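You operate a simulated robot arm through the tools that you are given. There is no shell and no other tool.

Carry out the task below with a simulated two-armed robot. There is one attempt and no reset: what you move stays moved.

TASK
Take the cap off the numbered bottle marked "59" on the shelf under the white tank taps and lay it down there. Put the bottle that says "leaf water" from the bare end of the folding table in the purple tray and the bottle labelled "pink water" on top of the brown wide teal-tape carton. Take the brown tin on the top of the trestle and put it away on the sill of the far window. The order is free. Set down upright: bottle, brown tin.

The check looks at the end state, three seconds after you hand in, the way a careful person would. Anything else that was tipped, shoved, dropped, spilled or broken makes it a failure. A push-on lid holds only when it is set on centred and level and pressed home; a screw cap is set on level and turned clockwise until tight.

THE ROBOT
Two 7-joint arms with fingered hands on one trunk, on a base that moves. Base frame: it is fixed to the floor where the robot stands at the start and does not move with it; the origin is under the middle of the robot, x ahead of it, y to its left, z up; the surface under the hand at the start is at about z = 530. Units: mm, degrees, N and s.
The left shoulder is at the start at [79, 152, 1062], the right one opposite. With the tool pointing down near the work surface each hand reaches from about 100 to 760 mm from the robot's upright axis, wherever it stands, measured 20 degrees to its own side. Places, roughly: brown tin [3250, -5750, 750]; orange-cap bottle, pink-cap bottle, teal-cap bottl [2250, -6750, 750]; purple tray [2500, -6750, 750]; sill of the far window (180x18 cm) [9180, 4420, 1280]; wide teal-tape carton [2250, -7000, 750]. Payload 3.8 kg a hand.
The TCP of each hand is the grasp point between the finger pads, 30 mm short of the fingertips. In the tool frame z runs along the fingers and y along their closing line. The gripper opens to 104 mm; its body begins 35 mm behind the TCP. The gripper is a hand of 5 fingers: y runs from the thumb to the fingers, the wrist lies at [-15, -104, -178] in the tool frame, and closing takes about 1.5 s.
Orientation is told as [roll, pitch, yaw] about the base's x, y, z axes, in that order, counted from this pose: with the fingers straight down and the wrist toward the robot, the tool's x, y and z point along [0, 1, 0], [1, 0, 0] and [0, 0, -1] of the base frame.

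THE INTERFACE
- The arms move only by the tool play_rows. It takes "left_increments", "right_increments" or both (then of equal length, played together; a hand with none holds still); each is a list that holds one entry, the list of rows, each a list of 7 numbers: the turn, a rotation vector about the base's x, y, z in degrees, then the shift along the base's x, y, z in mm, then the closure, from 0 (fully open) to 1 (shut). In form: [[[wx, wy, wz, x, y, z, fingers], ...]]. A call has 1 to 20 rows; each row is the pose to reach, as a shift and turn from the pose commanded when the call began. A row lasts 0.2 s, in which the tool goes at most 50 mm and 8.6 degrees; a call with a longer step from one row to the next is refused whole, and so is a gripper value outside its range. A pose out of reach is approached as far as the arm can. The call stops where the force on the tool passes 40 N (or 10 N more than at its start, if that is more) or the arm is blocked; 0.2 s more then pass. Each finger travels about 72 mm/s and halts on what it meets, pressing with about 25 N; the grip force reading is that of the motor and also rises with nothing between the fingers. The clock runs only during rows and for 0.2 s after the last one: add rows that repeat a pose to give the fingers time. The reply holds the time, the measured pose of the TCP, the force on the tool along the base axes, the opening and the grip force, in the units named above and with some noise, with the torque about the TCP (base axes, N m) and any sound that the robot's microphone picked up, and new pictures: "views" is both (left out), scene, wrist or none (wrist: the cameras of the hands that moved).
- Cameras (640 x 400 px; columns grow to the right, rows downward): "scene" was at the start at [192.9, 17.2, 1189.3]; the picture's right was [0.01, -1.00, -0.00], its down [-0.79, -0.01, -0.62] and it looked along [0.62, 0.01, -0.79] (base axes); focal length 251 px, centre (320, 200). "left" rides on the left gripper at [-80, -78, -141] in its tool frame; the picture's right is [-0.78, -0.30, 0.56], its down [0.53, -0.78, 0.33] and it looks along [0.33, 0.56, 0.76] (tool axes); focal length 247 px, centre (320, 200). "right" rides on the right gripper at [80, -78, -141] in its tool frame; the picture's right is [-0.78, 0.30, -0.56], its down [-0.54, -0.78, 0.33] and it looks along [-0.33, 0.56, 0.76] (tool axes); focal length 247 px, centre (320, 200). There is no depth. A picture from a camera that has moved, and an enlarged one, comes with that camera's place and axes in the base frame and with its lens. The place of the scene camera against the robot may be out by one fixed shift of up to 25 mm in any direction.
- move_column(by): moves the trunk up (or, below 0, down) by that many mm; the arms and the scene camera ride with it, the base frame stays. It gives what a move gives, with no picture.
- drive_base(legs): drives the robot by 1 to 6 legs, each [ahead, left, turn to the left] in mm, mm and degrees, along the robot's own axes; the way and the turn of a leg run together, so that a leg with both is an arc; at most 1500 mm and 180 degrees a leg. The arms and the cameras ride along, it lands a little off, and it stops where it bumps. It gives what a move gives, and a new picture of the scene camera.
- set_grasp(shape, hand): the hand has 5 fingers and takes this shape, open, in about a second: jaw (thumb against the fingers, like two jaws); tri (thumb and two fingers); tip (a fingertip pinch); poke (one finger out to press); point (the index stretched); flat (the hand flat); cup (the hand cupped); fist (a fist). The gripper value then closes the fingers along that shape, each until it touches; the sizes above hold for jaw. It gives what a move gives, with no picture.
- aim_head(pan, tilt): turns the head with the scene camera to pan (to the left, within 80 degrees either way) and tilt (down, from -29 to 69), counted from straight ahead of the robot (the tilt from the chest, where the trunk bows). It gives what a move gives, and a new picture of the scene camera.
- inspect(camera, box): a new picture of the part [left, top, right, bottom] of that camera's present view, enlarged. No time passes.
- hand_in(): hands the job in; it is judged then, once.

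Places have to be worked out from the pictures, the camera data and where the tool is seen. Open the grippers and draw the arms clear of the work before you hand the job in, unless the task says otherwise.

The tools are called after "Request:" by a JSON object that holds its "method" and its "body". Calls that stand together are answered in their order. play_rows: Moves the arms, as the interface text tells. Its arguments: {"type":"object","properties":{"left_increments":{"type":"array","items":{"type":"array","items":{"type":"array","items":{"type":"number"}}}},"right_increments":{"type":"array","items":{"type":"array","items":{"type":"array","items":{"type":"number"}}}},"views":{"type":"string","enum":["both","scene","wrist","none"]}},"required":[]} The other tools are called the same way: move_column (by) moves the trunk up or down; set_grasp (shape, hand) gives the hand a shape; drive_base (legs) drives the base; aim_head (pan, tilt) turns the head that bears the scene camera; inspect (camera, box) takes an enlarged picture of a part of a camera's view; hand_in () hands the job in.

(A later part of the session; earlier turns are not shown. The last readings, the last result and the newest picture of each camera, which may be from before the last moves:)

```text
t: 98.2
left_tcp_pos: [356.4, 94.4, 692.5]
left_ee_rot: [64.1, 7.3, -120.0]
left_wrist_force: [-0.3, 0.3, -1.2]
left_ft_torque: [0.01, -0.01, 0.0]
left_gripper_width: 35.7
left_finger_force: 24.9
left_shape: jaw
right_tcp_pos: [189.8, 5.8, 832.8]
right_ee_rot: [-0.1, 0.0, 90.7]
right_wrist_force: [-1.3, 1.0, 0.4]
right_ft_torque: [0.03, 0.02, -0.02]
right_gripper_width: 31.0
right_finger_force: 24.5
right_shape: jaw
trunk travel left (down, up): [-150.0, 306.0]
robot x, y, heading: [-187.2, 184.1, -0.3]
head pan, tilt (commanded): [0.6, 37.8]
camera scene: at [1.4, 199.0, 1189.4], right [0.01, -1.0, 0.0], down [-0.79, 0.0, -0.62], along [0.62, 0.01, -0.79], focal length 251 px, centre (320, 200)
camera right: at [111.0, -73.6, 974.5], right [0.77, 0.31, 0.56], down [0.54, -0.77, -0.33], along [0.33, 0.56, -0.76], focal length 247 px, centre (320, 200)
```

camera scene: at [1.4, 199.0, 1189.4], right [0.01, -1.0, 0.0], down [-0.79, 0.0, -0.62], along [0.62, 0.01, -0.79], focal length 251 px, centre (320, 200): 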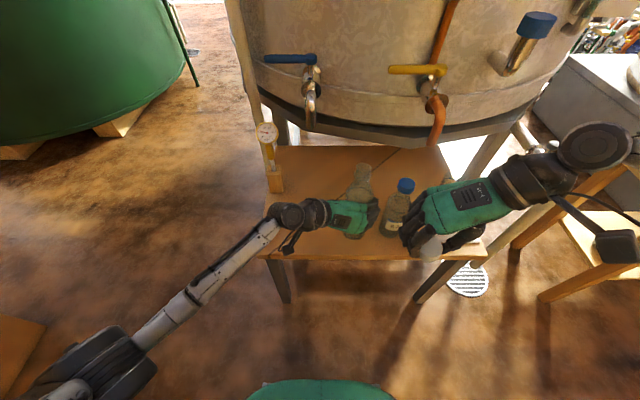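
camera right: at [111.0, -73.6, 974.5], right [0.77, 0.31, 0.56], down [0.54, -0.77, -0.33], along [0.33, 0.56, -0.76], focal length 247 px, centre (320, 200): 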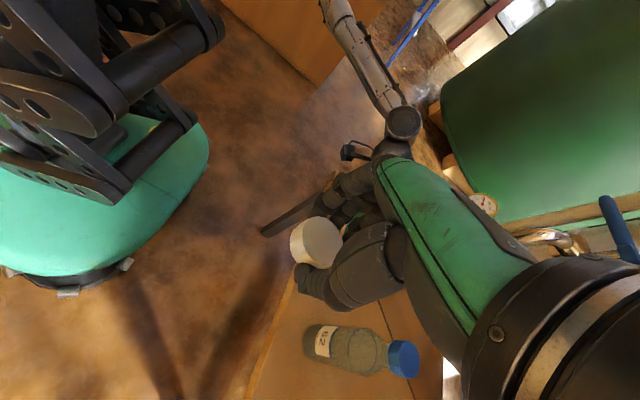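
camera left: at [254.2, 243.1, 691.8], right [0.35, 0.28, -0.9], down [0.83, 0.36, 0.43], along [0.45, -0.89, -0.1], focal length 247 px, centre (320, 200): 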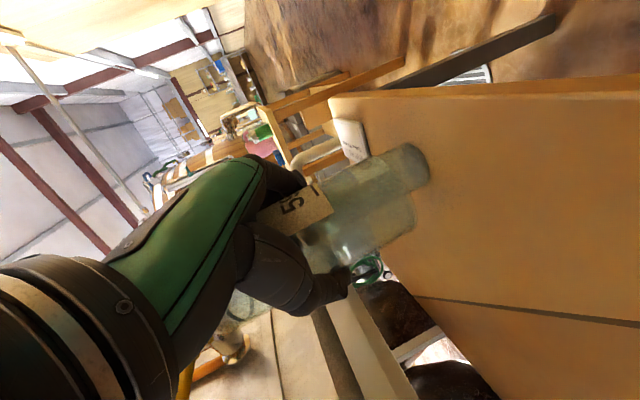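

The right hand with the cap is out of the way. I drive forward 126 mm to bring bottle 59 back over its original place.

Request:
{"method": "drive_base", "body": {"legs": [[126, 0, 0]]}}

```text
t: 99.4
left_tcp_pos: [480.2, 92.6, 691.7]
left_ee_rot: [64.1, 7.1, -120.0]
left_wrist_force: [1.0, -0.2, -0.3]
left_ft_torque: [-0.02, -0.01, 0.0]
left_gripper_width: 35.8
left_finger_force: 25.0
left_shape: jaw
right_tcp_pos: [314.4, 5.1, 832.1]
right_ee_rot: [0.0, 0.0, 90.7]
right_wrist_force: [0.8, -0.1, -0.3]
right_ft_torque: [0.0, 0.03, 0.0]
right_gripper_width: 31.2
right_finger_force: 25.7
right_shape: jaw
trunk travel left (down, up): [-150.0, 306.0]
robot x, y, heading: [-68.5, 177.1, -0.0]
head pan, tilt (commanded): [0.6, 37.8]
camera scene: at [127.7, 198.3, 1189.3], right [0.01, -1.0, 0.0], down [-0.79, 0.0, -0.62], along [0.62, 0.01, -0.79], focal length 251 px, centre (320, 200)
```

scene: 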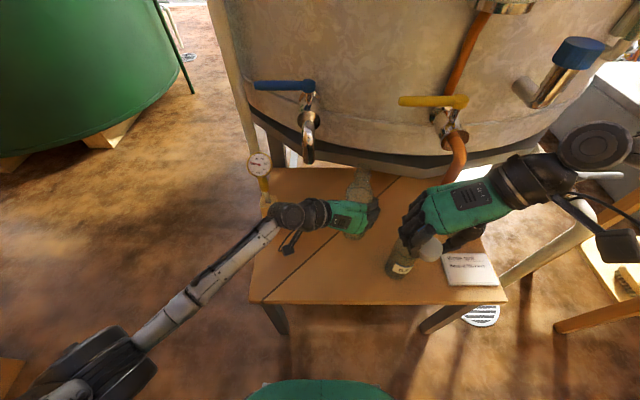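

The bottle is back over its place. I lower it in steps, slowing near the shelf.

Request:
{"method": "play_rows", "body": {"left_increments": [[[0, 0, 0, 0, 2, -20, 1], [0, 0, 0, 0, 2, -45, 1], [0, 0, 0, 0, 2, -65, 1], [0, 0, 0, 0, 2, -78, 1], [0, 0, 0, 0, 2, -85, 1], [0, 0, 0, 0, 2, -89, 1], [0, 0, 0, 0, 2, -91, 1], [0, 0, 0, 0, 2, -91, 1]]], "views": "wrist"}}

Request:
{"method": "inspect", "body": {"camera": "left", "box": [210, 130, 450, 340]}}

```text
t: 101.2
left_tcp_pos: [481.4, 97.2, 600.0]
left_ee_rot: [64.1, 7.3, -120.0]
left_wrist_force: [0.0, 0.3, -0.2]
left_ft_torque: [0.01, 0.01, 0.03]
left_gripper_width: 35.7
left_finger_force: 25.0
left_shape: jaw
right_tcp_pos: [314.1, 5.2, 832.7]
right_ee_rot: [0.0, 0.0, 90.8]
right_wrist_force: [0.4, 0.3, -0.2]
right_ft_torque: [0.02, 0.01, 0.0]
right_gripper_width: 31.0
right_finger_force: 24.6
right_shape: jaw
trunk travel left (down, up): [-150.0, 306.0]
robot x, y, heading: [-64.7, 179.7, -0.0]
head pan, tilt (commanded): [0.6, 37.8]
camera left: at [379.2, 244.5, 600.3], right [0.35, 0.28, -0.9], down [0.83, 0.36, 0.43], along [0.45, -0.89, -0.1], focal length 247 px, centre (320, 200)
```

left: 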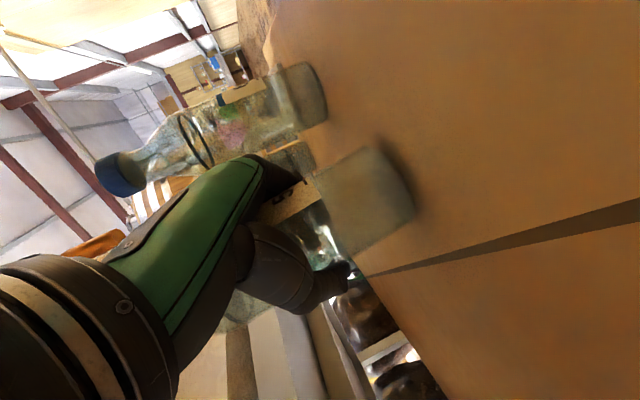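

```text
1.90 times, centred on (330, 235) of left
camera zoom: at [379.2, 244.5, 600.3], right [0.35, 0.28, -0.9], down [0.83, 0.36, 0.43], along [0.45, -0.89, -0.1], focal length 470 px, centre (301, 133)
```

zoom: 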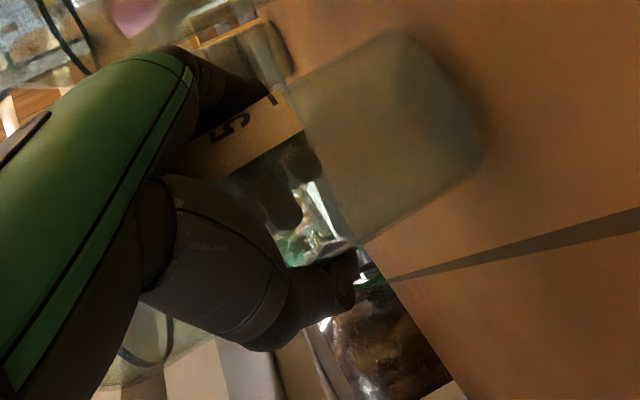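

The bottle hangs nearly vertical just over the shelf, with no contact force yet. I lower it a millimetre at a time.

Request:
{"method": "play_rows", "body": {"left_increments": [[[0, 0, 0, 0, 0, -1, 1], [0, 0, 0, 0, 0, -2, 1], [0, 0, 0, 0, 0, -2, 1]]], "views": "none"}}

```text
t: 102.0
left_tcp_pos: [481.4, 94.8, 599.4]
left_ee_rot: [64.1, 7.3, -120.0]
left_wrist_force: [0.2, -0.1, 0.3]
left_ft_torque: [-0.02, -0.05, -0.02]
left_gripper_width: 35.6
left_finger_force: 24.6
left_shape: jaw
right_tcp_pos: [314.9, 5.2, 832.9]
right_ee_rot: [0.0, 0.1, 90.7]
right_wrist_force: [-0.1, 0.7, -0.5]
right_ft_torque: [0.03, 0.0, 0.0]
right_gripper_width: 31.1
right_finger_force: 24.7
right_shape: jaw
trunk travel left (down, up): [-150.0, 306.0]
robot x, y, heading: [-62.0, 182.1, -0.2]
head pan, tilt (commanded): [0.6, 37.8]
```

Request:
{"method": "play_rows", "body": {"left_increments": [[[0, 0, 0, 0, 0, -1, 1], [0, 0, 0, 0, 0, -2, 1], [0, 0, 0, 0, 0, -3, 1], [0, 0, 0, 0, 0, -3, 1]]], "views": "none"}}

Request:
{"method": "inspect", "body": {"camera": "left", "box": [210, 130, 450, 340]}}

```text
t: 103.0
left_tcp_pos: [479.5, 95.0, 597.0]
left_ee_rot: [64.2, 7.3, -120.0]
left_wrist_force: [-0.5, -0.2, 8.8]
left_ft_torque: [0.1, 0.01, 0.03]
left_gripper_width: 35.7
left_finger_force: 25.2
left_shape: jaw
right_tcp_pos: [313.2, 5.0, 833.9]
right_ee_rot: [-0.1, -0.1, 90.7]
right_wrist_force: [0.1, -0.8, -0.7]
right_ft_torque: [0.0, 0.0, 0.0]
right_gripper_width: 31.2
right_finger_force: 25.8
right_shape: jaw
trunk travel left (down, up): [-150.0, 306.0]
robot x, y, heading: [-67.4, 183.1, -0.1]
head pan, tilt (commanded): [0.6, 37.8]
```

```text
1.90 times, centred on (330, 235) of left
camera zoom: at [379.0, 243.3, 597.1], right [0.35, 0.28, -0.9], down [0.82, 0.36, 0.43], along [0.45, -0.89, -0.1], focal length 470 px, centre (301, 133)
```

zoom: 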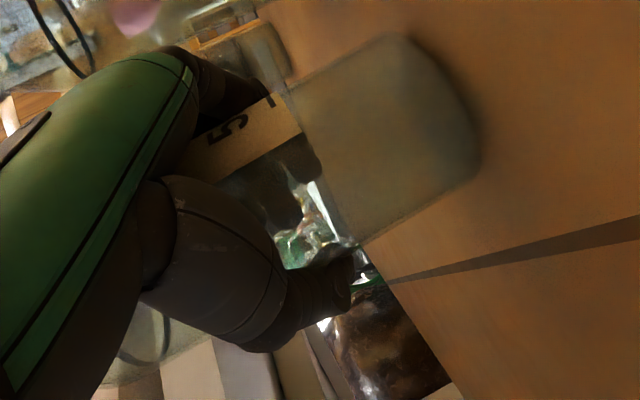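

The bottle touches the shelf at 8.8 N. I ease off a millimetre and open the left hand gently.

Request:
{"method": "play_rows", "body": {"left_increments": [[[0, 0, 0, 0, 0, 1.5, 1], [0, 0, 0, 0, 0, 1.5, 0.75], [0, 0, 0, 0, 0, 1.5, 0.6], [0, 0, 0, 0, 0, 1.5, 0.45], [0, 0, 0, 0, 0, 1.5, 0.3], [0, 0, 0, 0, 0, 1.5, 0.15], [0, 0, 0, 0, 0, 1.5, 0], [0, 0, 0, 0, 0, 1.5, 0], [0, 0, 0, 0, 0, 1.5, 0]]], "views": "both"}}

Request:
{"method": "inspect", "body": {"camera": "scene", "box": [280, 140, 460, 290]}}

```text
t: 105.0
left_tcp_pos: [480.6, 95.0, 596.7]
left_ee_rot: [64.1, 7.3, -120.0]
left_wrist_force: [-1.0, -0.3, -0.3]
left_ft_torque: [-0.01, -0.02, 0.0]
left_gripper_width: 103.6
left_finger_force: 0.0
left_shape: jaw
right_tcp_pos: [314.8, 4.5, 832.9]
right_ee_rot: [0.0, 0.1, 90.7]
right_wrist_force: [-0.3, 1.3, 0.6]
right_ft_torque: [-0.01, 0.03, 0.0]
right_gripper_width: 31.3
right_finger_force: 24.7
right_shape: jaw
trunk travel left (down, up): [-150.0, 306.0]
robot x, y, heading: [-65.8, 182.0, -0.1]
head pan, tilt (commanded): [0.6, 37.8]
camera scene: at [127.0, 198.3, 1189.3], right [0.01, -1.0, 0.0], down [-0.79, 0.0, -0.62], along [0.62, 0.01, -0.79], focal length 251 px, centre (320, 200)
camera left: at [378.8, 243.7, 597.5], right [0.35, 0.28, -0.9], down [0.83, 0.36, 0.43], along [0.45, -0.89, -0.1], focal length 247 px, centre (320, 200)
```

scene: 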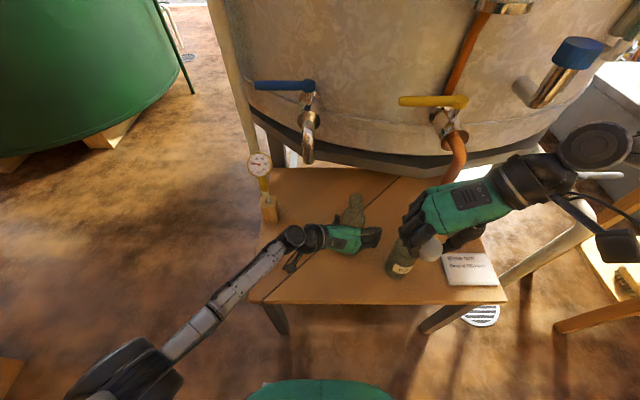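
left: 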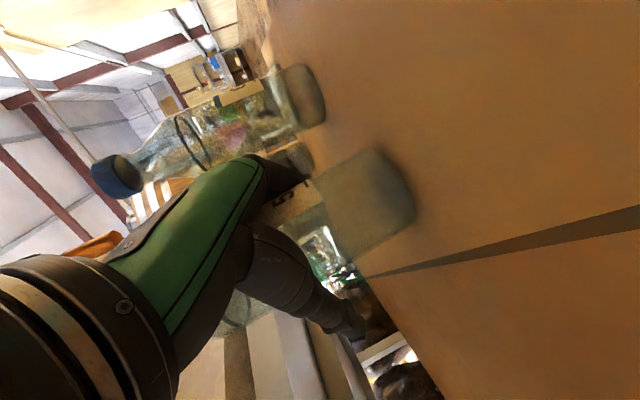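

```text
2.67 times, centred on (370, 215) of scene
camera zoom: at [127.0, 198.3, 1189.3], right [0.01, -1.0, 0.0], down [-0.79, 0.0, -0.62], along [0.62, 0.01, -0.79], focal length 670 px, centre (187, 160)
```

zoom: 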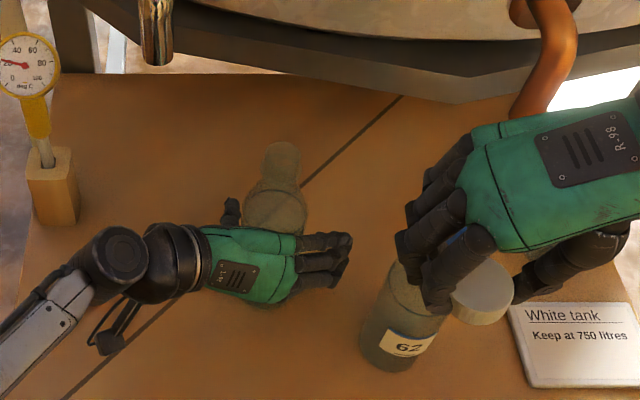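

Bottle 59 stands upright and uncapped. I withdraw the left hand along its fingers, then up and to the left.

Request:
{"method": "play_rows", "body": {"left_increments": [[[0, 0, 0, -26, 13, 14, 0], [0, 0, 0, -53, 26, 28, 0], [0, 0, 0, -80, 39, 43, 0], [0, 0, 0, -106, 52, 57, 0], [0, 0, 0, -112, 80, 92, 0], [0, 0, 0, -112, 105, 130, 0], [0, 0, 0, -107, 130, 165, 0], [0, 0, 0, -102, 150, 200, 0], [0, 0, 0, -97, 170, 215, 0], [0, 0, 0, -97, 170, 215, 0]]]}}

Request:
{"method": "inspect", "body": {"camera": "scene", "box": [280, 140, 460, 290]}}

```text
t: 107.2
left_tcp_pos: [383.3, 264.5, 813.6]
left_ee_rot: [64.1, 7.3, -120.0]
left_wrist_force: [0.4, -0.8, 0.1]
left_ft_torque: [-0.04, -0.01, 0.01]
left_gripper_width: 103.8
left_finger_force: 0.0
left_shape: jaw
right_tcp_pos: [314.0, 5.5, 833.3]
right_ee_rot: [0.0, 0.0, 90.7]
right_wrist_force: [0.4, -0.3, -0.2]
right_ft_torque: [0.03, 0.02, -0.03]
right_gripper_width: 31.1
right_finger_force: 25.4
right_shape: jaw
trunk travel left (down, up): [-150.0, 306.0]
robot x, y, heading: [-66.4, 182.4, 0.0]
head pan, tilt (commanded): [0.6, 37.8]
camera scene: at [127.0, 198.2, 1189.3], right [0.01, -1.0, 0.0], down [-0.79, 0.0, -0.62], along [0.62, 0.01, -0.79], focal length 251 px, centre (320, 200)
camera left: at [281.5, 413.3, 813.5], right [0.35, 0.28, -0.9], down [0.83, 0.36, 0.43], along [0.45, -0.89, -0.1], focal length 247 px, centre (320, 200)
```

scene: 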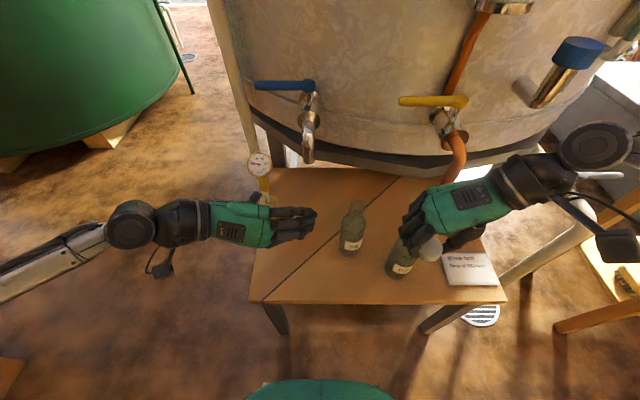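
left: 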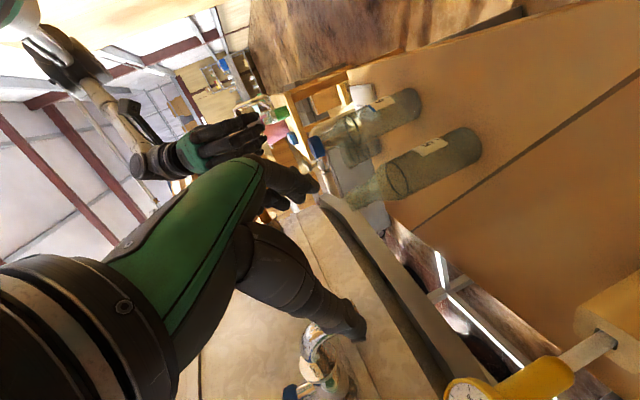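

```text
2.67 times, centred on (370, 215) of scene
camera zoom: at [127.0, 198.2, 1189.3], right [0.01, -1.0, 0.0], down [-0.79, 0.0, -0.62], along [0.62, 0.01, -0.79], focal length 670 px, centre (187, 160)
```

zoom: 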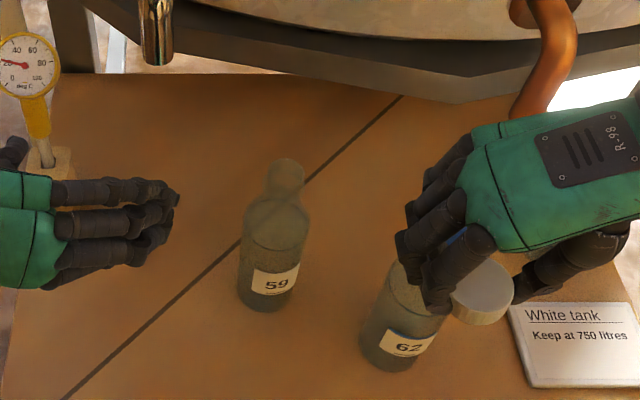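

Bottle 59 stands uncapped at its place. To lay the cap on the free left part of the shelf, I drive left 130 mm first.

Request:
{"method": "drive_base", "body": {"legs": [[0, 130, 0]]}}

Request:
{"method": "inspect", "body": {"camera": "scene", "box": [240, 100, 560, 320]}}

```text
t: 108.5
left_tcp_pos: [383.3, 394.4, 812.9]
left_ee_rot: [64.1, 7.2, -120.3]
left_wrist_force: [0.4, 0.2, 0.4]
left_ft_torque: [-0.04, -0.01, -0.03]
left_gripper_width: 103.7
left_finger_force: 0.0
left_shape: jaw
right_tcp_pos: [315.3, 134.6, 832.6]
right_ee_rot: [0.1, 0.1, 90.5]
right_wrist_force: [0.1, 0.2, -0.2]
right_ft_torque: [-0.02, -0.02, -0.01]
right_gripper_width: 31.0
right_finger_force: 25.2
right_shape: jaw
trunk travel left (down, up): [-150.0, 306.0]
robot x, y, heading: [-70.1, 314.3, -0.5]
head pan, tilt (commanded): [0.6, 37.8]
camera scene: at [127.8, 329.4, 1189.3], right [0.0, -1.0, 0.0], down [-0.79, 0.0, -0.62], along [0.62, 0.0, -0.79], focal length 251 px, centre (320, 200)
```

scene: 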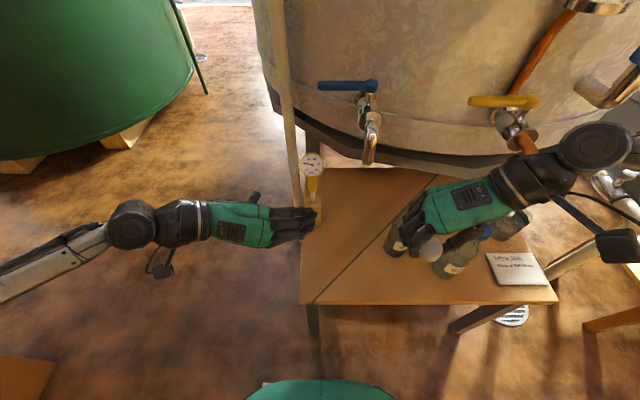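

```text
1.82 times, centred on (400, 210) of scene
camera zoom: at [127.8, 329.4, 1189.3], right [0.0, -1.0, 0.0], down [-0.79, 0.0, -0.62], along [0.62, 0.0, -0.79], focal length 457 px, centre (174, 182)
```

zoom: 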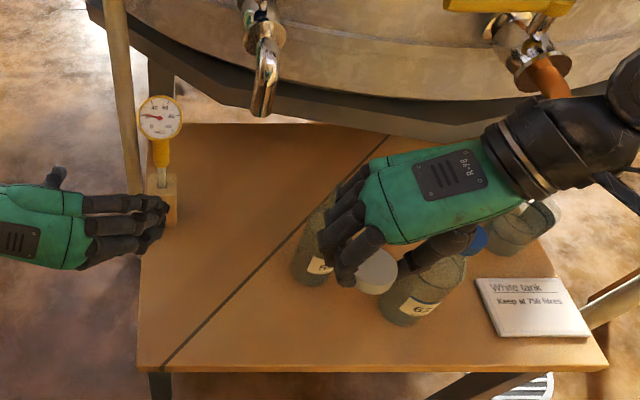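

The left part of the shelf is empty. I move the left hand further aside and bring the right hand with the cap over about (400, 245), turning to yaw 40.

Request:
{"method": "play_rows", "body": {"left_increments": [[[0, 0, 0, -5, 20, 5, 0], [0, 0, 0, -10, 40, 10, 0], [0, 0, 0, -15, 60, 15, 0], [0, 0, 0, -20, 80, 20, 0], [0, 0, 0, -20, 80, 20, 0], [0, 0, 0, -20, 80, 20, 0], [0, 0, 0, -20, 80, 20, 0], [0, 0, 0, -20, 80, 20, 0], [0, 0, 0, -20, 80, 20, 0]]], "right_increments": [[[0, 0, -7, 5, 25, 0, 1], [0, 0, -14, 15, 50, 0, 1], [0, 0, -21, 30, 75, -10, 1], [0, 0, -28, 50, 95, -30, 1], [0, 0, -35, 70, 105, -60, 1], [0, 0, -42, 85, 110, -95, 1], [0, 0, -50, 85, 110, -130, 1], [0, 0, -50, 85, 110, -160, 1], [0, 0, -50, 85, 110, -160, 1]]]}}

```text
t: 110.5
left_tcp_pos: [364.6, 474.3, 835.2]
left_ee_rot: [64.1, 7.3, -120.2]
left_wrist_force: [-0.3, 0.8, -0.2]
left_ft_torque: [-0.01, 0.01, -0.03]
left_gripper_width: 103.7
left_finger_force: 0.0
left_shape: jaw
right_tcp_pos: [400.7, 242.2, 671.6]
right_ee_rot: [-0.1, -0.1, 40.3]
right_wrist_force: [0.1, -0.5, 0.0]
right_ft_torque: [0.03, 0.02, -0.01]
right_gripper_width: 30.7
right_finger_force: 25.0
right_shape: jaw
trunk travel left (down, up): [-150.0, 306.0]
robot x, y, heading: [-63.5, 317.8, -0.4]
head pan, tilt (commanded): [0.6, 37.8]
camera scene: at [127.4, 328.7, 1189.5], right [0.0, -1.0, 0.0], down [-0.79, 0.0, -0.62], along [0.62, 0.0, -0.79], focal length 251 px, centre (320, 200)
camera right: at [289.9, 253.5, 813.2], right [0.73, -0.4, 0.56], down [-0.24, -0.91, -0.33], along [0.64, 0.11, -0.76], focal length 247 px, centre (320, 200)
camera left: at [263.7, 623.0, 835.0], right [0.35, 0.27, -0.9], down [0.83, 0.36, 0.43], along [0.44, -0.89, -0.1], focal length 247 px, centre (320, 200)
```

scene: 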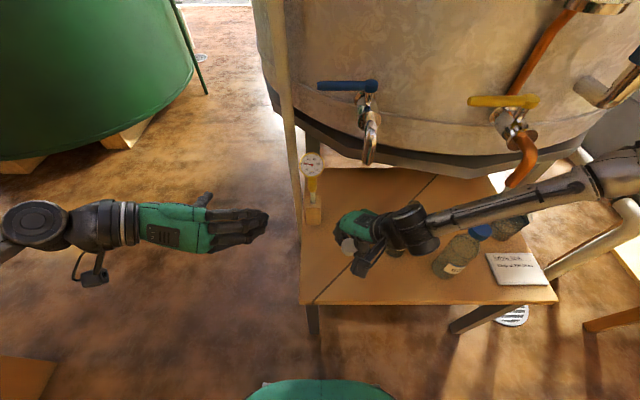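
right: 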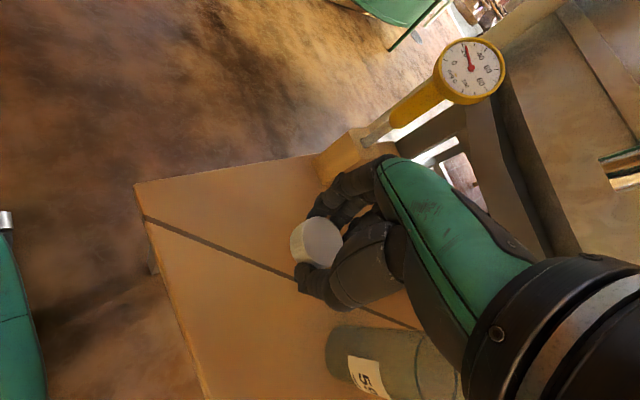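
left: 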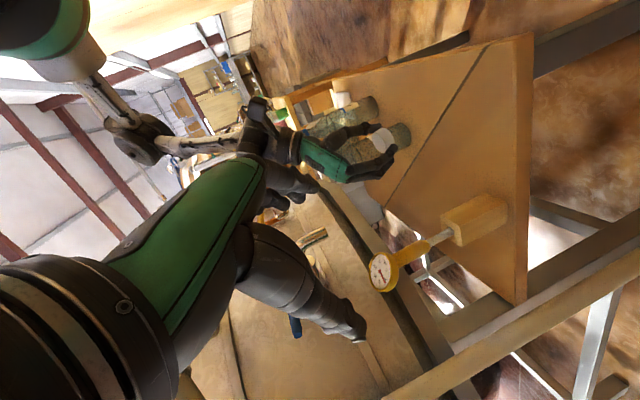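

The cap is over free space at (400, 242). I lower it most of the way.

Request:
{"method": "play_rows", "body": {"right_increments": [[[0, 0, 0, 0, 0, -25, 1], [0, 0, 0, 0, 0, -50, 1], [0, 0, 0, 0, 0, -70, 1], [0, 0, 0, 0, 0, -85, 1], [0, 0, 0, 0, 0, -94, 1], [0, 0, 0, 0, 0, -94, 1]]]}}

Request:
{"method": "inspect", "body": {"camera": "right", "box": [230, 150, 400, 320]}}

```text
t: 111.9
left_tcp_pos: [364.6, 473.5, 835.8]
left_ee_rot: [64.1, 7.3, -120.3]
left_wrist_force: [-0.1, -0.6, -0.6]
left_ft_torque: [-0.02, -0.01, -0.04]
left_gripper_width: 103.5
left_finger_force: 0.0
left_shape: jaw
right_tcp_pos: [390.4, 209.1, 637.1]
right_ee_rot: [0.1, 0.0, 40.4]
right_wrist_force: [-0.1, -0.3, 0.0]
right_ft_torque: [-0.02, -0.02, 0.02]
right_gripper_width: 31.2
right_finger_force: 25.1
right_shape: jaw
right hand out of reach, approached as far as the arm can: row 1, 2, 3, 4, 5, 6
trunk travel left (down, up): [-150.0, 306.0]
robot x, y, heading: [-63.8, 314.1, -0.5]
head pan, tilt (commanded): [0.6, 37.8]
camera scene: at [127.8, 328.9, 1189.3], right [0.0, -1.0, 0.0], down [-0.79, 0.0, -0.62], along [0.62, 0.0, -0.79], focal length 251 px, centre (320, 200)
camera right: at [280.4, 220.1, 778.2], right [0.73, -0.4, 0.56], down [-0.24, -0.91, -0.33], along [0.64, 0.11, -0.76], focal length 247 px, centre (320, 200)
```

scene: 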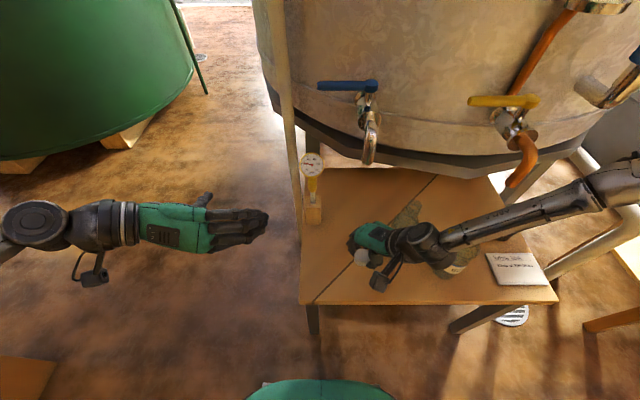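
right: 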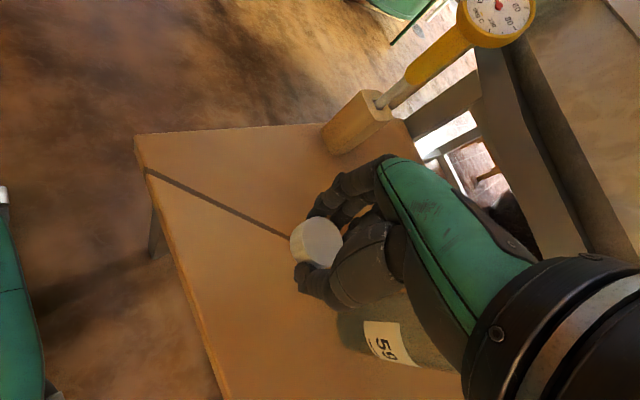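

```text
2.35 times, centred on (315, 235) of right
camera zoom: at [280.4, 220.1, 778.2], right [0.73, -0.4, 0.56], down [-0.24, -0.91, -0.33], along [0.64, 0.11, -0.76], focal length 581 px, centre (332, 118)
```

zoom: 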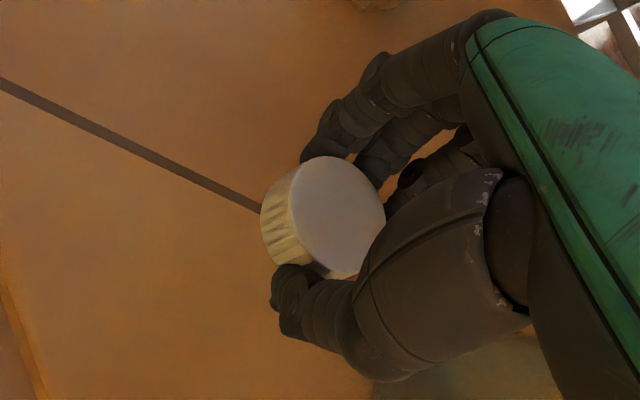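

At low height the right arm drifts, as this spot lies too far to its left. I raise the hand and drive another 100 mm left, so the spot lies about 20° to its right side.

Request:
{"method": "play_rows", "body": {"right_increments": [[[0, 0, 0, 0, 10, 30, 1], [0, 0, 0, 5, 20, 60, 1], [0, 0, 0, 5, 20, 80, 1], [0, 0, 0, 5, 20, 80, 1]]], "views": "none"}}

Request:
{"method": "drive_base", "body": {"legs": [[0, 100, 0]]}}

```text
t: 112.9
left_tcp_pos: [364.5, 473.0, 835.2]
left_ee_rot: [64.1, 7.1, -120.3]
left_wrist_force: [0.5, -0.1, 0.2]
left_ft_torque: [0.0, -0.04, 0.0]
left_gripper_width: 103.7
left_finger_force: 0.1
left_shape: jaw
right_tcp_pos: [393.1, 229.4, 718.4]
right_ee_rot: [-0.1, 0.0, 40.5]
right_wrist_force: [-0.3, -0.3, 0.9]
right_ft_torque: [0.0, -0.02, 0.0]
right_gripper_width: 31.2
right_finger_force: 25.0
right_shape: jaw
trunk travel left (down, up): [-150.0, 306.0]
robot x, y, heading: [-66.4, 312.0, -0.5]
head pan, tilt (commanded): [0.6, 37.8]
```

```text
t: 114.1
left_tcp_pos: [364.9, 577.1, 834.3]
left_ee_rot: [64.1, 7.2, -120.2]
left_wrist_force: [0.0, 0.2, -0.1]
left_ft_torque: [-0.01, -0.03, -0.02]
left_gripper_width: 103.6
left_finger_force: 0.0
left_shape: jaw
right_tcp_pos: [394.0, 333.0, 718.8]
right_ee_rot: [-0.1, 0.1, 40.5]
right_wrist_force: [0.1, -0.2, 0.2]
right_ft_torque: [-0.03, 0.02, 0.02]
right_gripper_width: 31.1
right_finger_force: 25.1
right_shape: jaw
trunk travel left (down, up): [-150.0, 306.0]
robot x, y, heading: [-64.3, 415.2, -0.1]
head pan, tilt (commanded): [0.6, 37.8]
camera scene: at [128.6, 432.1, 1189.3], right [0.0, -1.0, 0.0], down [-0.79, 0.0, -0.62], along [0.62, 0.0, -0.79], focal length 251 px, centre (320, 200)
```

scene: 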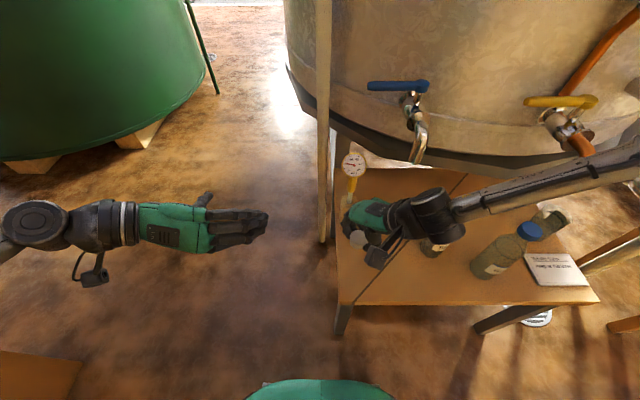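

The base is at y≈415. I move the right hand to (398, 250) and lower it again.

Request:
{"method": "play_rows", "body": {"right_increments": [[[0, 0, 0, 2, -42, 0, 1], [0, 0, 0, 4, -83, 0, 1], [0, 0, 0, 4, -83, -30, 1], [0, 0, 0, 4, -83, -60, 1], [0, 0, 0, 4, -83, -90, 1], [0, 0, 0, 4, -83, -115, 1], [0, 0, 0, 4, -83, -135, 1], [0, 0, 0, 4, -83, -143, 1], [0, 0, 0, 4, -83, -143, 1]]]}}

Request:
{"method": "inspect", "body": {"camera": "right", "box": [230, 150, 400, 320]}}

Request:
{"method": "inspect", "body": {"camera": "scene", "box": [330, 170, 450, 290]}}

```text
t: 116.1
left_tcp_pos: [365.0, 577.2, 835.1]
left_ee_rot: [64.2, 7.2, -120.2]
left_wrist_force: [0.4, -0.4, 0.4]
left_ft_torque: [-0.01, -0.03, 0.04]
left_gripper_width: 103.6
left_finger_force: 0.0
left_shape: jaw
right_tcp_pos: [395.7, 240.0, 596.6]
right_ee_rot: [-0.1, -0.1, 40.5]
right_wrist_force: [0.0, -0.6, 0.2]
right_ft_torque: [-0.01, 0.0, 0.02]
right_gripper_width: 30.9
right_finger_force: 25.0
right_shape: jaw
right hand out of reach, approached as far as the arm can: row 7, 8, 9
trunk travel left (down, up): [-150.0, 306.0]
robot x, y, heading: [-65.8, 416.0, -0.7]
head pan, tilt (commanded): [0.6, 37.8]
camera scene: at [128.6, 431.3, 1189.4], right [0.0, -1.0, 0.0], down [-0.79, 0.0, -0.62], along [0.62, 0.0, -0.79], focal length 251 px, centre (320, 200)
camera right: at [285.3, 249.4, 738.7], right [0.73, -0.4, 0.56], down [-0.24, -0.91, -0.33], along [0.64, 0.11, -0.76], focal length 247 px, centre (320, 200)
```

scene: 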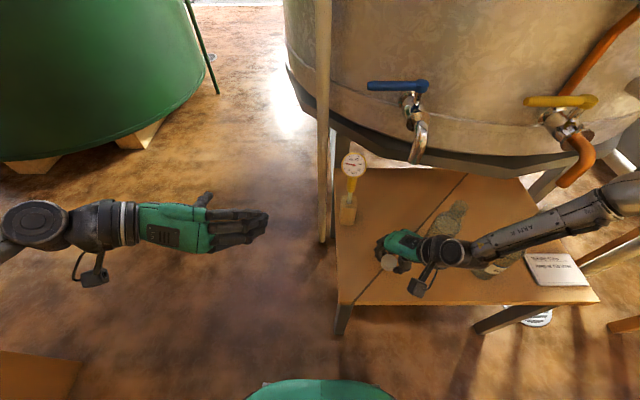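
right: 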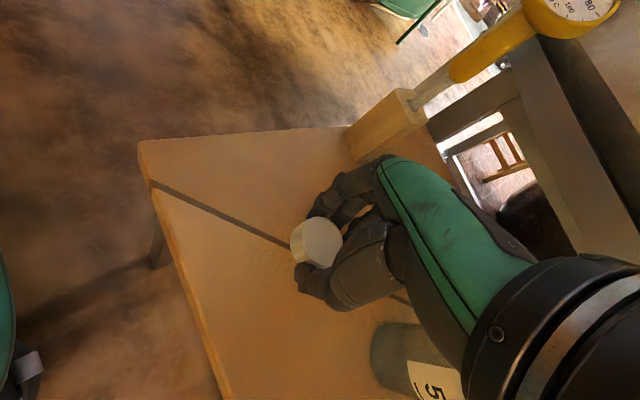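

```text
2.35 times, centred on (315, 235) of right
camera zoom: at [285.3, 249.4, 738.7], right [0.73, -0.4, 0.56], down [-0.24, -0.91, -0.33], along [0.64, 0.11, -0.76], focal length 581 px, centre (332, 118)
```

zoom: 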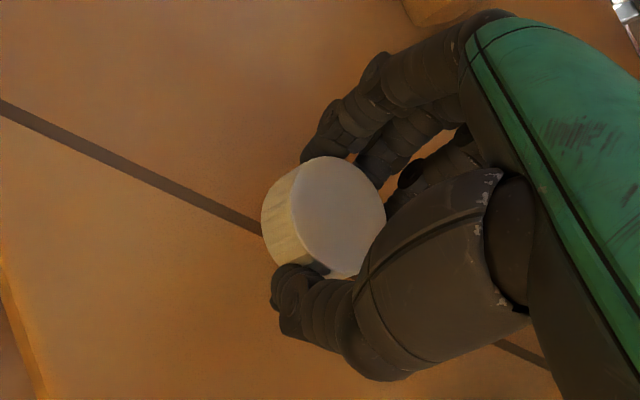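

```text
3.33 times, centred on (390, 230) of scene
camera zoom: at [128.6, 431.3, 1189.4], right [0.0, -1.0, 0.0], down [-0.79, 0.0, -0.62], along [0.62, 0.0, -0.79], focal length 837 px, centre (87, 100)
```

zoom: 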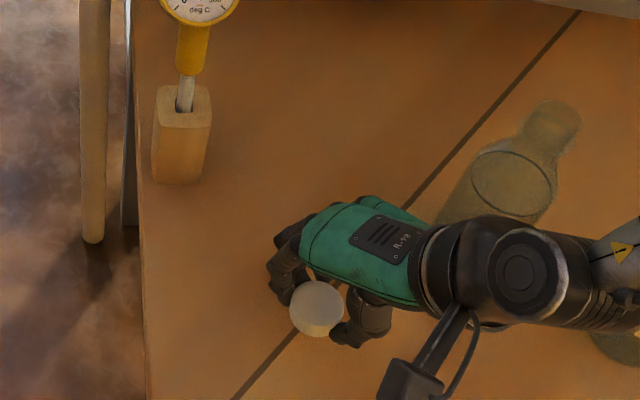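

The hand reached z≈597 before running out of wrist range. I lower the trunk instead, which brings the cap straight down.

Request:
{"method": "move_column", "body": {"by": -28}}

Request:
{"method": "inspect", "body": {"camera": "right", "box": [230, 150, 400, 320]}}

Request:
{"method": "inspect", "body": {"camera": "scene", "box": [330, 170, 450, 290]}}

```text
t: 116.8
left_tcp_pos: [365.6, 577.6, 808.1]
left_ee_rot: [64.1, 7.3, -120.2]
left_wrist_force: [-0.2, 0.4, 1.3]
left_ft_torque: [-0.04, 0.0, 0.03]
left_gripper_width: 103.7
left_finger_force: 0.1
left_shape: jaw
right_tcp_pos: [394.9, 241.2, 569.2]
right_ee_rot: [-0.1, 0.1, 40.6]
right_wrist_force: [0.1, 1.2, 0.3]
right_ft_torque: [0.0, -0.03, 0.01]
right_gripper_width: 31.1
right_finger_force: 24.6
right_shape: jaw
trunk travel left (down, up): [-122.0, 334.0]
robot x, y, heading: [-67.3, 417.7, -0.4]
head pan, tilt (commanded): [0.6, 37.8]
```

```text
2.35 times, centred on (315, 235) of right
camera zoom: at [284.3, 249.3, 710.6], right [0.73, -0.4, 0.56], down [-0.24, -0.91, -0.33], along [0.64, 0.11, -0.76], focal length 581 px, centre (332, 118)
```

zoom: 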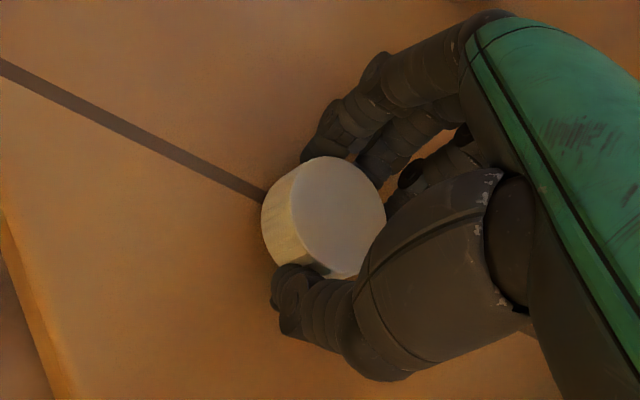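

```text
3.33 times, centred on (390, 230) of scene
camera zoom: at [145.8, 431.2, 1150.7], right [0.0, -1.0, 0.0], down [-0.81, 0.0, -0.58], along [0.58, 0.0, -0.81], focal length 837 px, centre (87, 100)
```

zoom: 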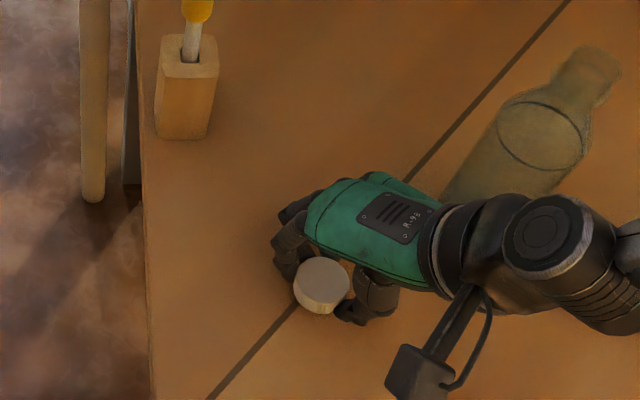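

About 8 mm remain by my estimate. I lower the trunk in small steps and watch for contact.

Request:
{"method": "move_column", "body": {"by": -4}}

Request:
{"method": "move_column", "body": {"by": -2}}

Request:
{"method": "move_column", "body": {"by": -2}}

```text
t: 117.3
left_tcp_pos: [365.2, 578.1, 802.6]
left_ee_rot: [64.2, 7.2, -120.2]
left_wrist_force: [-0.4, 0.2, 0.0]
left_ft_torque: [0.01, 0.0, -0.03]
left_gripper_width: 103.9
left_finger_force: 0.0
left_shape: jaw
right_tcp_pos: [394.1, 240.4, 564.4]
right_ee_rot: [0.0, 0.1, 40.5]
right_wrist_force: [0.3, -0.3, -0.3]
right_ft_torque: [0.01, 0.01, 0.0]
right_gripper_width: 31.0
right_finger_force: 25.2
right_shape: jaw
trunk travel left (down, up): [-118.0, 338.0]
robot x, y, heading: [-62.4, 413.3, -0.3]
head pan, tilt (commanded): [0.6, 37.8]
```

```text
t: 117.9
left_tcp_pos: [365.7, 576.2, 800.9]
left_ee_rot: [64.1, 7.3, -120.3]
left_wrist_force: [-0.2, 0.2, 0.2]
left_ft_torque: [0.01, -0.03, 0.02]
left_gripper_width: 103.5
left_finger_force: 0.1
left_shape: jaw
right_tcp_pos: [394.5, 240.1, 561.9]
right_ee_rot: [0.0, 0.0, 40.4]
right_wrist_force: [0.7, 0.9, 1.2]
right_ft_torque: [-0.02, 0.01, 0.01]
right_gripper_width: 30.9
right_finger_force: 25.3
right_shape: jaw
trunk travel left (down, up): [-116.0, 340.0]
robot x, y, heading: [-66.1, 415.3, -0.4]
head pan, tilt (commanded): [0.6, 37.8]
```

```text
t: 118.4
left_tcp_pos: [365.1, 576.9, 798.4]
left_ee_rot: [64.1, 7.3, -120.2]
left_wrist_force: [0.1, 0.2, 0.0]
left_ft_torque: [0.02, -0.04, 0.01]
left_gripper_width: 103.7
left_finger_force: 0.0
left_shape: jaw
right_tcp_pos: [395.2, 240.1, 560.4]
right_ee_rot: [-0.1, 0.1, 40.5]
right_wrist_force: [-0.6, 0.1, 4.0]
right_ft_torque: [0.11, -0.01, 0.0]
right_gripper_width: 31.0
right_finger_force: 25.4
right_shape: jaw
trunk travel left (down, up): [-114.0, 342.0]
robot x, y, heading: [-61.8, 413.2, -0.2]
head pan, tilt (commanded): [0.6, 37.8]
```

The cap touches the shelf (4 N). I open the right hand slowly to leave it there.

Request:
{"method": "play_rows", "body": {"right_increments": [[[0, 0, 0, 0, 0, 0, 0.8], [0, 0, 0, 0, 0, 0, 0.65], [0, 0, 0, 0, 0, 0, 0.5], [0, 0, 0, 0, 0, 0, 0.35], [0, 0, 0, 0, 0, 0, 0.2], [0, 0, 0, 0, 0, 0, 0.1], [0, 0, 0, 0, 0, 0, 0], [0, 0, 0, 0, 0, 0, 0]]]}}

Request:
{"method": "inspect", "body": {"camera": "right", "box": [230, 150, 400, 320]}}

```text
t: 120.2
left_tcp_pos: [364.9, 576.2, 798.8]
left_ee_rot: [64.1, 7.2, -120.2]
left_wrist_force: [0.1, 0.1, -0.2]
left_ft_torque: [-0.03, -0.02, 0.0]
left_gripper_width: 103.7
left_finger_force: 0.1
left_shape: jaw
right_tcp_pos: [395.0, 239.4, 560.9]
right_ee_rot: [0.0, 0.0, 40.6]
right_wrist_force: [-0.9, -0.9, 2.0]
right_ft_torque: [0.01, -0.03, -0.02]
right_gripper_width: 103.1
right_finger_force: 0.0
right_shape: jaw
trunk travel left (down, up): [-114.0, 342.0]
robot x, y, heading: [-63.9, 415.1, -0.3]
head pan, tilt (commanded): [0.6, 37.8]
camera scene: at [151.8, 431.1, 1139.0], right [0.0, -1.0, 0.0], down [-0.82, 0.0, -0.57], along [0.57, 0.0, -0.82], focal length 251 px, centre (320, 200)
camera right: at [284.5, 249.4, 702.1], right [0.73, -0.4, 0.56], down [-0.24, -0.91, -0.33], along [0.64, 0.11, -0.76], focal length 247 px, centre (320, 200)
```

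scene: 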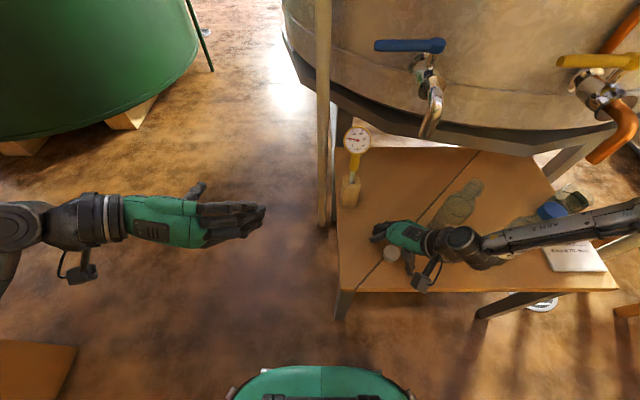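
right: 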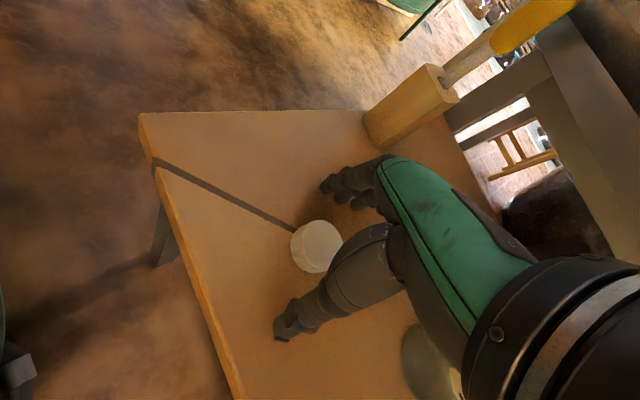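

```text
2.35 times, centred on (315, 235) of right
camera zoom: at [284.5, 249.4, 702.1], right [0.73, -0.4, 0.56], down [-0.24, -0.91, -0.33], along [0.64, 0.11, -0.76], focal length 581 px, centre (332, 118)
```

zoom: 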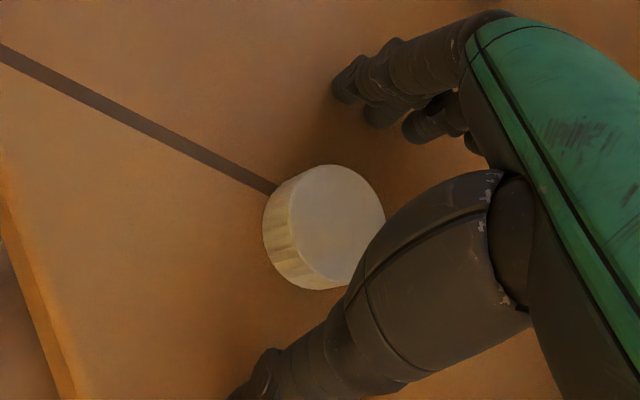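

The cap lies flat on the shelf, free of the hand. I raise the trunk and then the right hand straight up.

Request:
{"method": "move_column", "body": {"by": 60}}

Request:
{"method": "play_rows", "body": {"right_increments": [[[0, 0, 0, 0, 5, 40, 0], [0, 0, 0, 0, 10, 80, 0], [0, 0, 0, -5, 15, 120, 0], [0, 0, 0, -10, 15, 160, 0], [0, 0, 0, -20, 15, 200, 0], [0, 0, 0, -20, 15, 200, 0]]]}}

```text
t: 121.2
left_tcp_pos: [365.7, 576.2, 858.1]
left_ee_rot: [64.0, 7.2, -120.2]
left_wrist_force: [0.5, -0.4, -0.2]
left_ft_torque: [-0.01, -0.01, -0.01]
left_gripper_width: 103.6
left_finger_force: 0.0
left_shape: jaw
right_tcp_pos: [401.3, 239.6, 639.2]
right_ee_rot: [-1.4, -1.6, 40.4]
right_wrist_force: [0.2, 1.0, 0.7]
right_ft_torque: [0.02, -0.01, -0.01]
right_gripper_width: 103.4
right_finger_force: 0.0
right_shape: jaw
trunk travel left (down, up): [-174.0, 282.0]
robot x, y, heading: [-64.6, 413.8, -0.3]
head pan, tilt (commanded): [0.6, 37.8]
```

```text
t: 122.6
left_tcp_pos: [364.7, 576.4, 858.6]
left_ee_rot: [64.0, 7.2, -120.1]
left_wrist_force: [0.8, 0.0, 0.2]
left_ft_torque: [0.01, -0.01, -0.05]
left_gripper_width: 103.7
left_finger_force: 0.2
left_shape: jaw
right_tcp_pos: [381.5, 252.1, 840.2]
right_ee_rot: [-1.5, -1.6, 40.5]
right_wrist_force: [-0.2, 0.9, 0.3]
right_ft_torque: [0.01, 0.04, 0.01]
right_gripper_width: 103.7
right_finger_force: 0.2
right_shape: jaw
trunk travel left (down, up): [-174.0, 282.0]
robot x, y, heading: [-66.2, 415.9, -0.5]
head pan, tilt (commanded): [0.6, 37.8]
camera scene: at [114.7, 431.1, 1221.0], right [0.0, -1.0, 0.0], down [-0.76, 0.0, -0.65], along [0.65, 0.0, -0.76], focal length 251 px, centre (320, 200)
camera right: at [265.4, 262.3, 976.8], right [0.71, -0.4, 0.58], down [-0.23, -0.91, -0.34], along [0.67, 0.11, -0.74], focal length 247 px, centre (320, 200)
```

scene: 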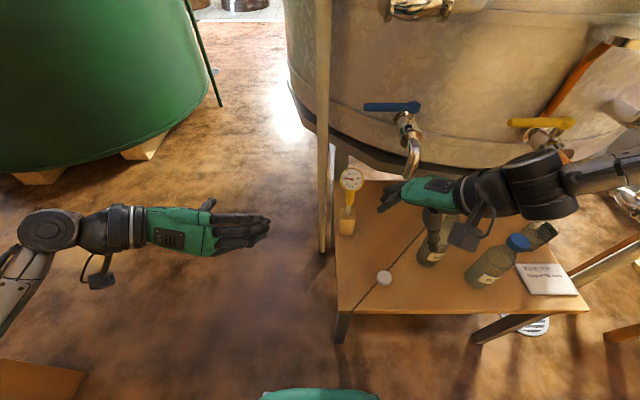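
right: 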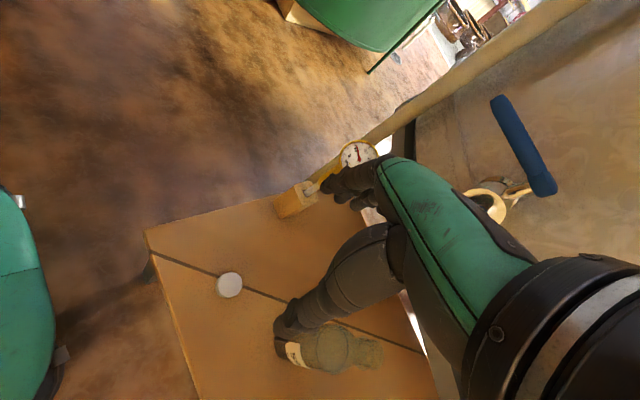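

Cap and bottle 59 are done: the bottle is upright and the cap is on the shelf. I back away from the shelf and look around the room for the way to the folding table and the trestle.

Request:
{"method": "drive_base", "body": {"legs": [[-400, 0, 0]]}}

Request:
{"method": "aim_head", "body": {"pan": -75, "tilt": 15}}

Request:
{"method": "aim_head", "body": {"pan": -25, "tilt": 10}}

Request:
{"method": "aim_head", "body": {"pan": 40, "tilt": 10}}

```text
t: 125.1
left_tcp_pos: [-38.7, 580.9, 859.2]
left_ee_rot: [64.1, 7.3, -120.0]
left_wrist_force: [-0.1, -0.2, 0.2]
left_ft_torque: [0.03, 0.02, 0.01]
left_gripper_width: 103.6
left_finger_force: 0.0
left_shape: jaw
right_tcp_pos: [-21.8, 256.3, 840.6]
right_ee_rot: [-1.5, -1.7, 40.7]
right_wrist_force: [1.3, -0.4, 0.7]
right_ft_torque: [-0.01, 0.04, -0.01]
right_gripper_width: 103.9
right_finger_force: 0.0
right_shape: jaw
trunk travel left (down, up): [-174.0, 282.0]
robot x, y, heading: [-467.5, 415.7, -0.0]
head pan, tilt (commanded): [0.6, 37.8]
camera scene: at [-289.2, 434.2, 1221.2], right [0.01, -1.0, 0.0], down [-0.76, 0.0, -0.65], along [0.65, 0.01, -0.76], focal length 251 px, centre (320, 200)
```

scene: 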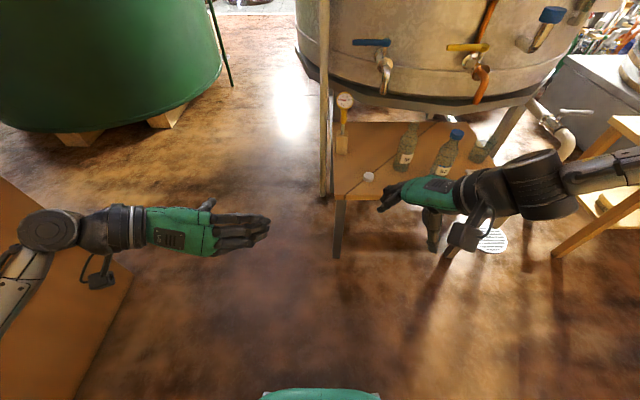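

```text
t: 126.6
left_tcp_pos: [-38.9, 579.7, 858.5]
left_ee_rot: [64.1, 7.2, -120.0]
left_wrist_force: [0.5, 0.9, -0.1]
left_ft_torque: [0.0, 0.02, -0.02]
left_gripper_width: 103.7
left_finger_force: 0.0
left_shape: jaw
right_tcp_pos: [-22.9, 256.2, 839.3]
right_ee_rot: [-1.5, -1.7, 40.7]
right_wrist_force: [0.1, -0.4, 0.3]
right_ft_torque: [-0.03, 0.0, -0.01]
right_gripper_width: 103.5
right_finger_force: 0.1
right_shape: jaw
trunk travel left (down, up): [-174.0, 282.0]
robot x, y, heading: [-468.9, 419.8, -0.3]
head pan, tilt (commanded): [-75.0, 15.0]
camera scene: at [-342.5, 343.2, 1269.5], right [-0.95, -0.26, 0.2], down [-0.27, 0.25, -0.93], along [0.19, -0.93, -0.31], focal length 251 px, centre (320, 200)
```

scene: 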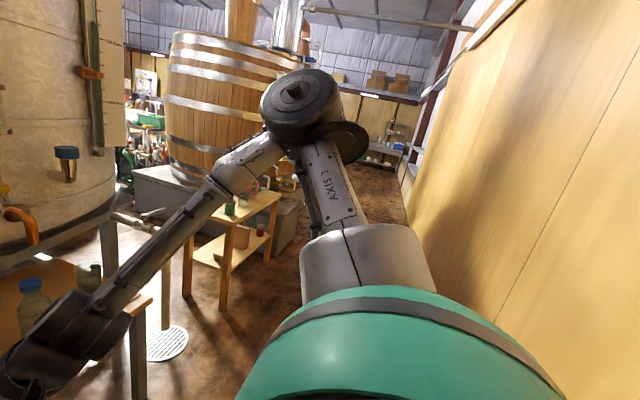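

```text
t: 127.8
left_tcp_pos: [-38.1, 580.3, 858.8]
left_ee_rot: [64.1, 7.2, -120.0]
left_wrist_force: [-0.2, -0.1, -0.6]
left_ft_torque: [-0.05, 0.0, -0.04]
left_gripper_width: 103.4
left_finger_force: 0.0
left_shape: jaw
right_tcp_pos: [-21.7, 256.6, 840.7]
right_ee_rot: [-1.5, -1.7, 40.8]
right_wrist_force: [0.3, 0.5, -0.4]
right_ft_torque: [0.01, 0.0, 0.0]
right_gripper_width: 103.8
right_finger_force: 0.1
right_shape: jaw
trunk travel left (down, up): [-174.0, 282.0]
robot x, y, heading: [-465.1, 417.3, -0.3]
head pan, tilt (commanded): [-25.0, 10.0]
camera scene: at [-282.0, 393.9, 1265.1], right [-0.42, -0.9, 0.09], down [-0.36, 0.07, -0.93], along [0.84, -0.42, -0.36], focal length 251 px, centre (320, 200)
```

scene: 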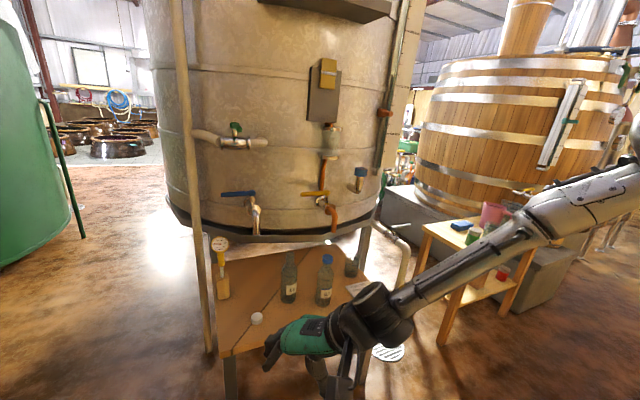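

```text
t: 129.1
left_tcp_pos: [-37.9, 579.5, 858.4]
left_ee_rot: [64.1, 7.2, -120.0]
left_wrist_force: [0.0, -0.9, -0.2]
left_ft_torque: [0.01, -0.02, -0.03]
left_gripper_width: 103.7
left_finger_force: 0.1
left_shape: jaw
right_tcp_pos: [-21.7, 255.9, 839.6]
right_ee_rot: [-1.6, -1.7, 40.7]
right_wrist_force: [0.0, 0.1, -1.2]
right_ft_torque: [0.0, 0.01, 0.01]
right_gripper_width: 103.7
right_finger_force: 0.0
right_shape: jaw
trunk travel left (down, up): [-174.0, 282.0]
robot x, y, heading: [-466.7, 415.8, -0.2]
head pan, tilt (commanded): [40.0, 10.0]
camera scene: at [-294.3, 493.0, 1267.8], right [0.63, -0.77, -0.13], down [-0.33, -0.11, -0.94], along [0.7, 0.63, -0.33], focal length 251 px, centre (320, 200)
```

scene: 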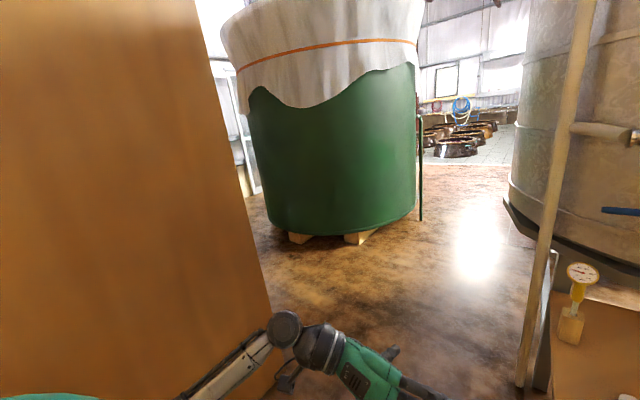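

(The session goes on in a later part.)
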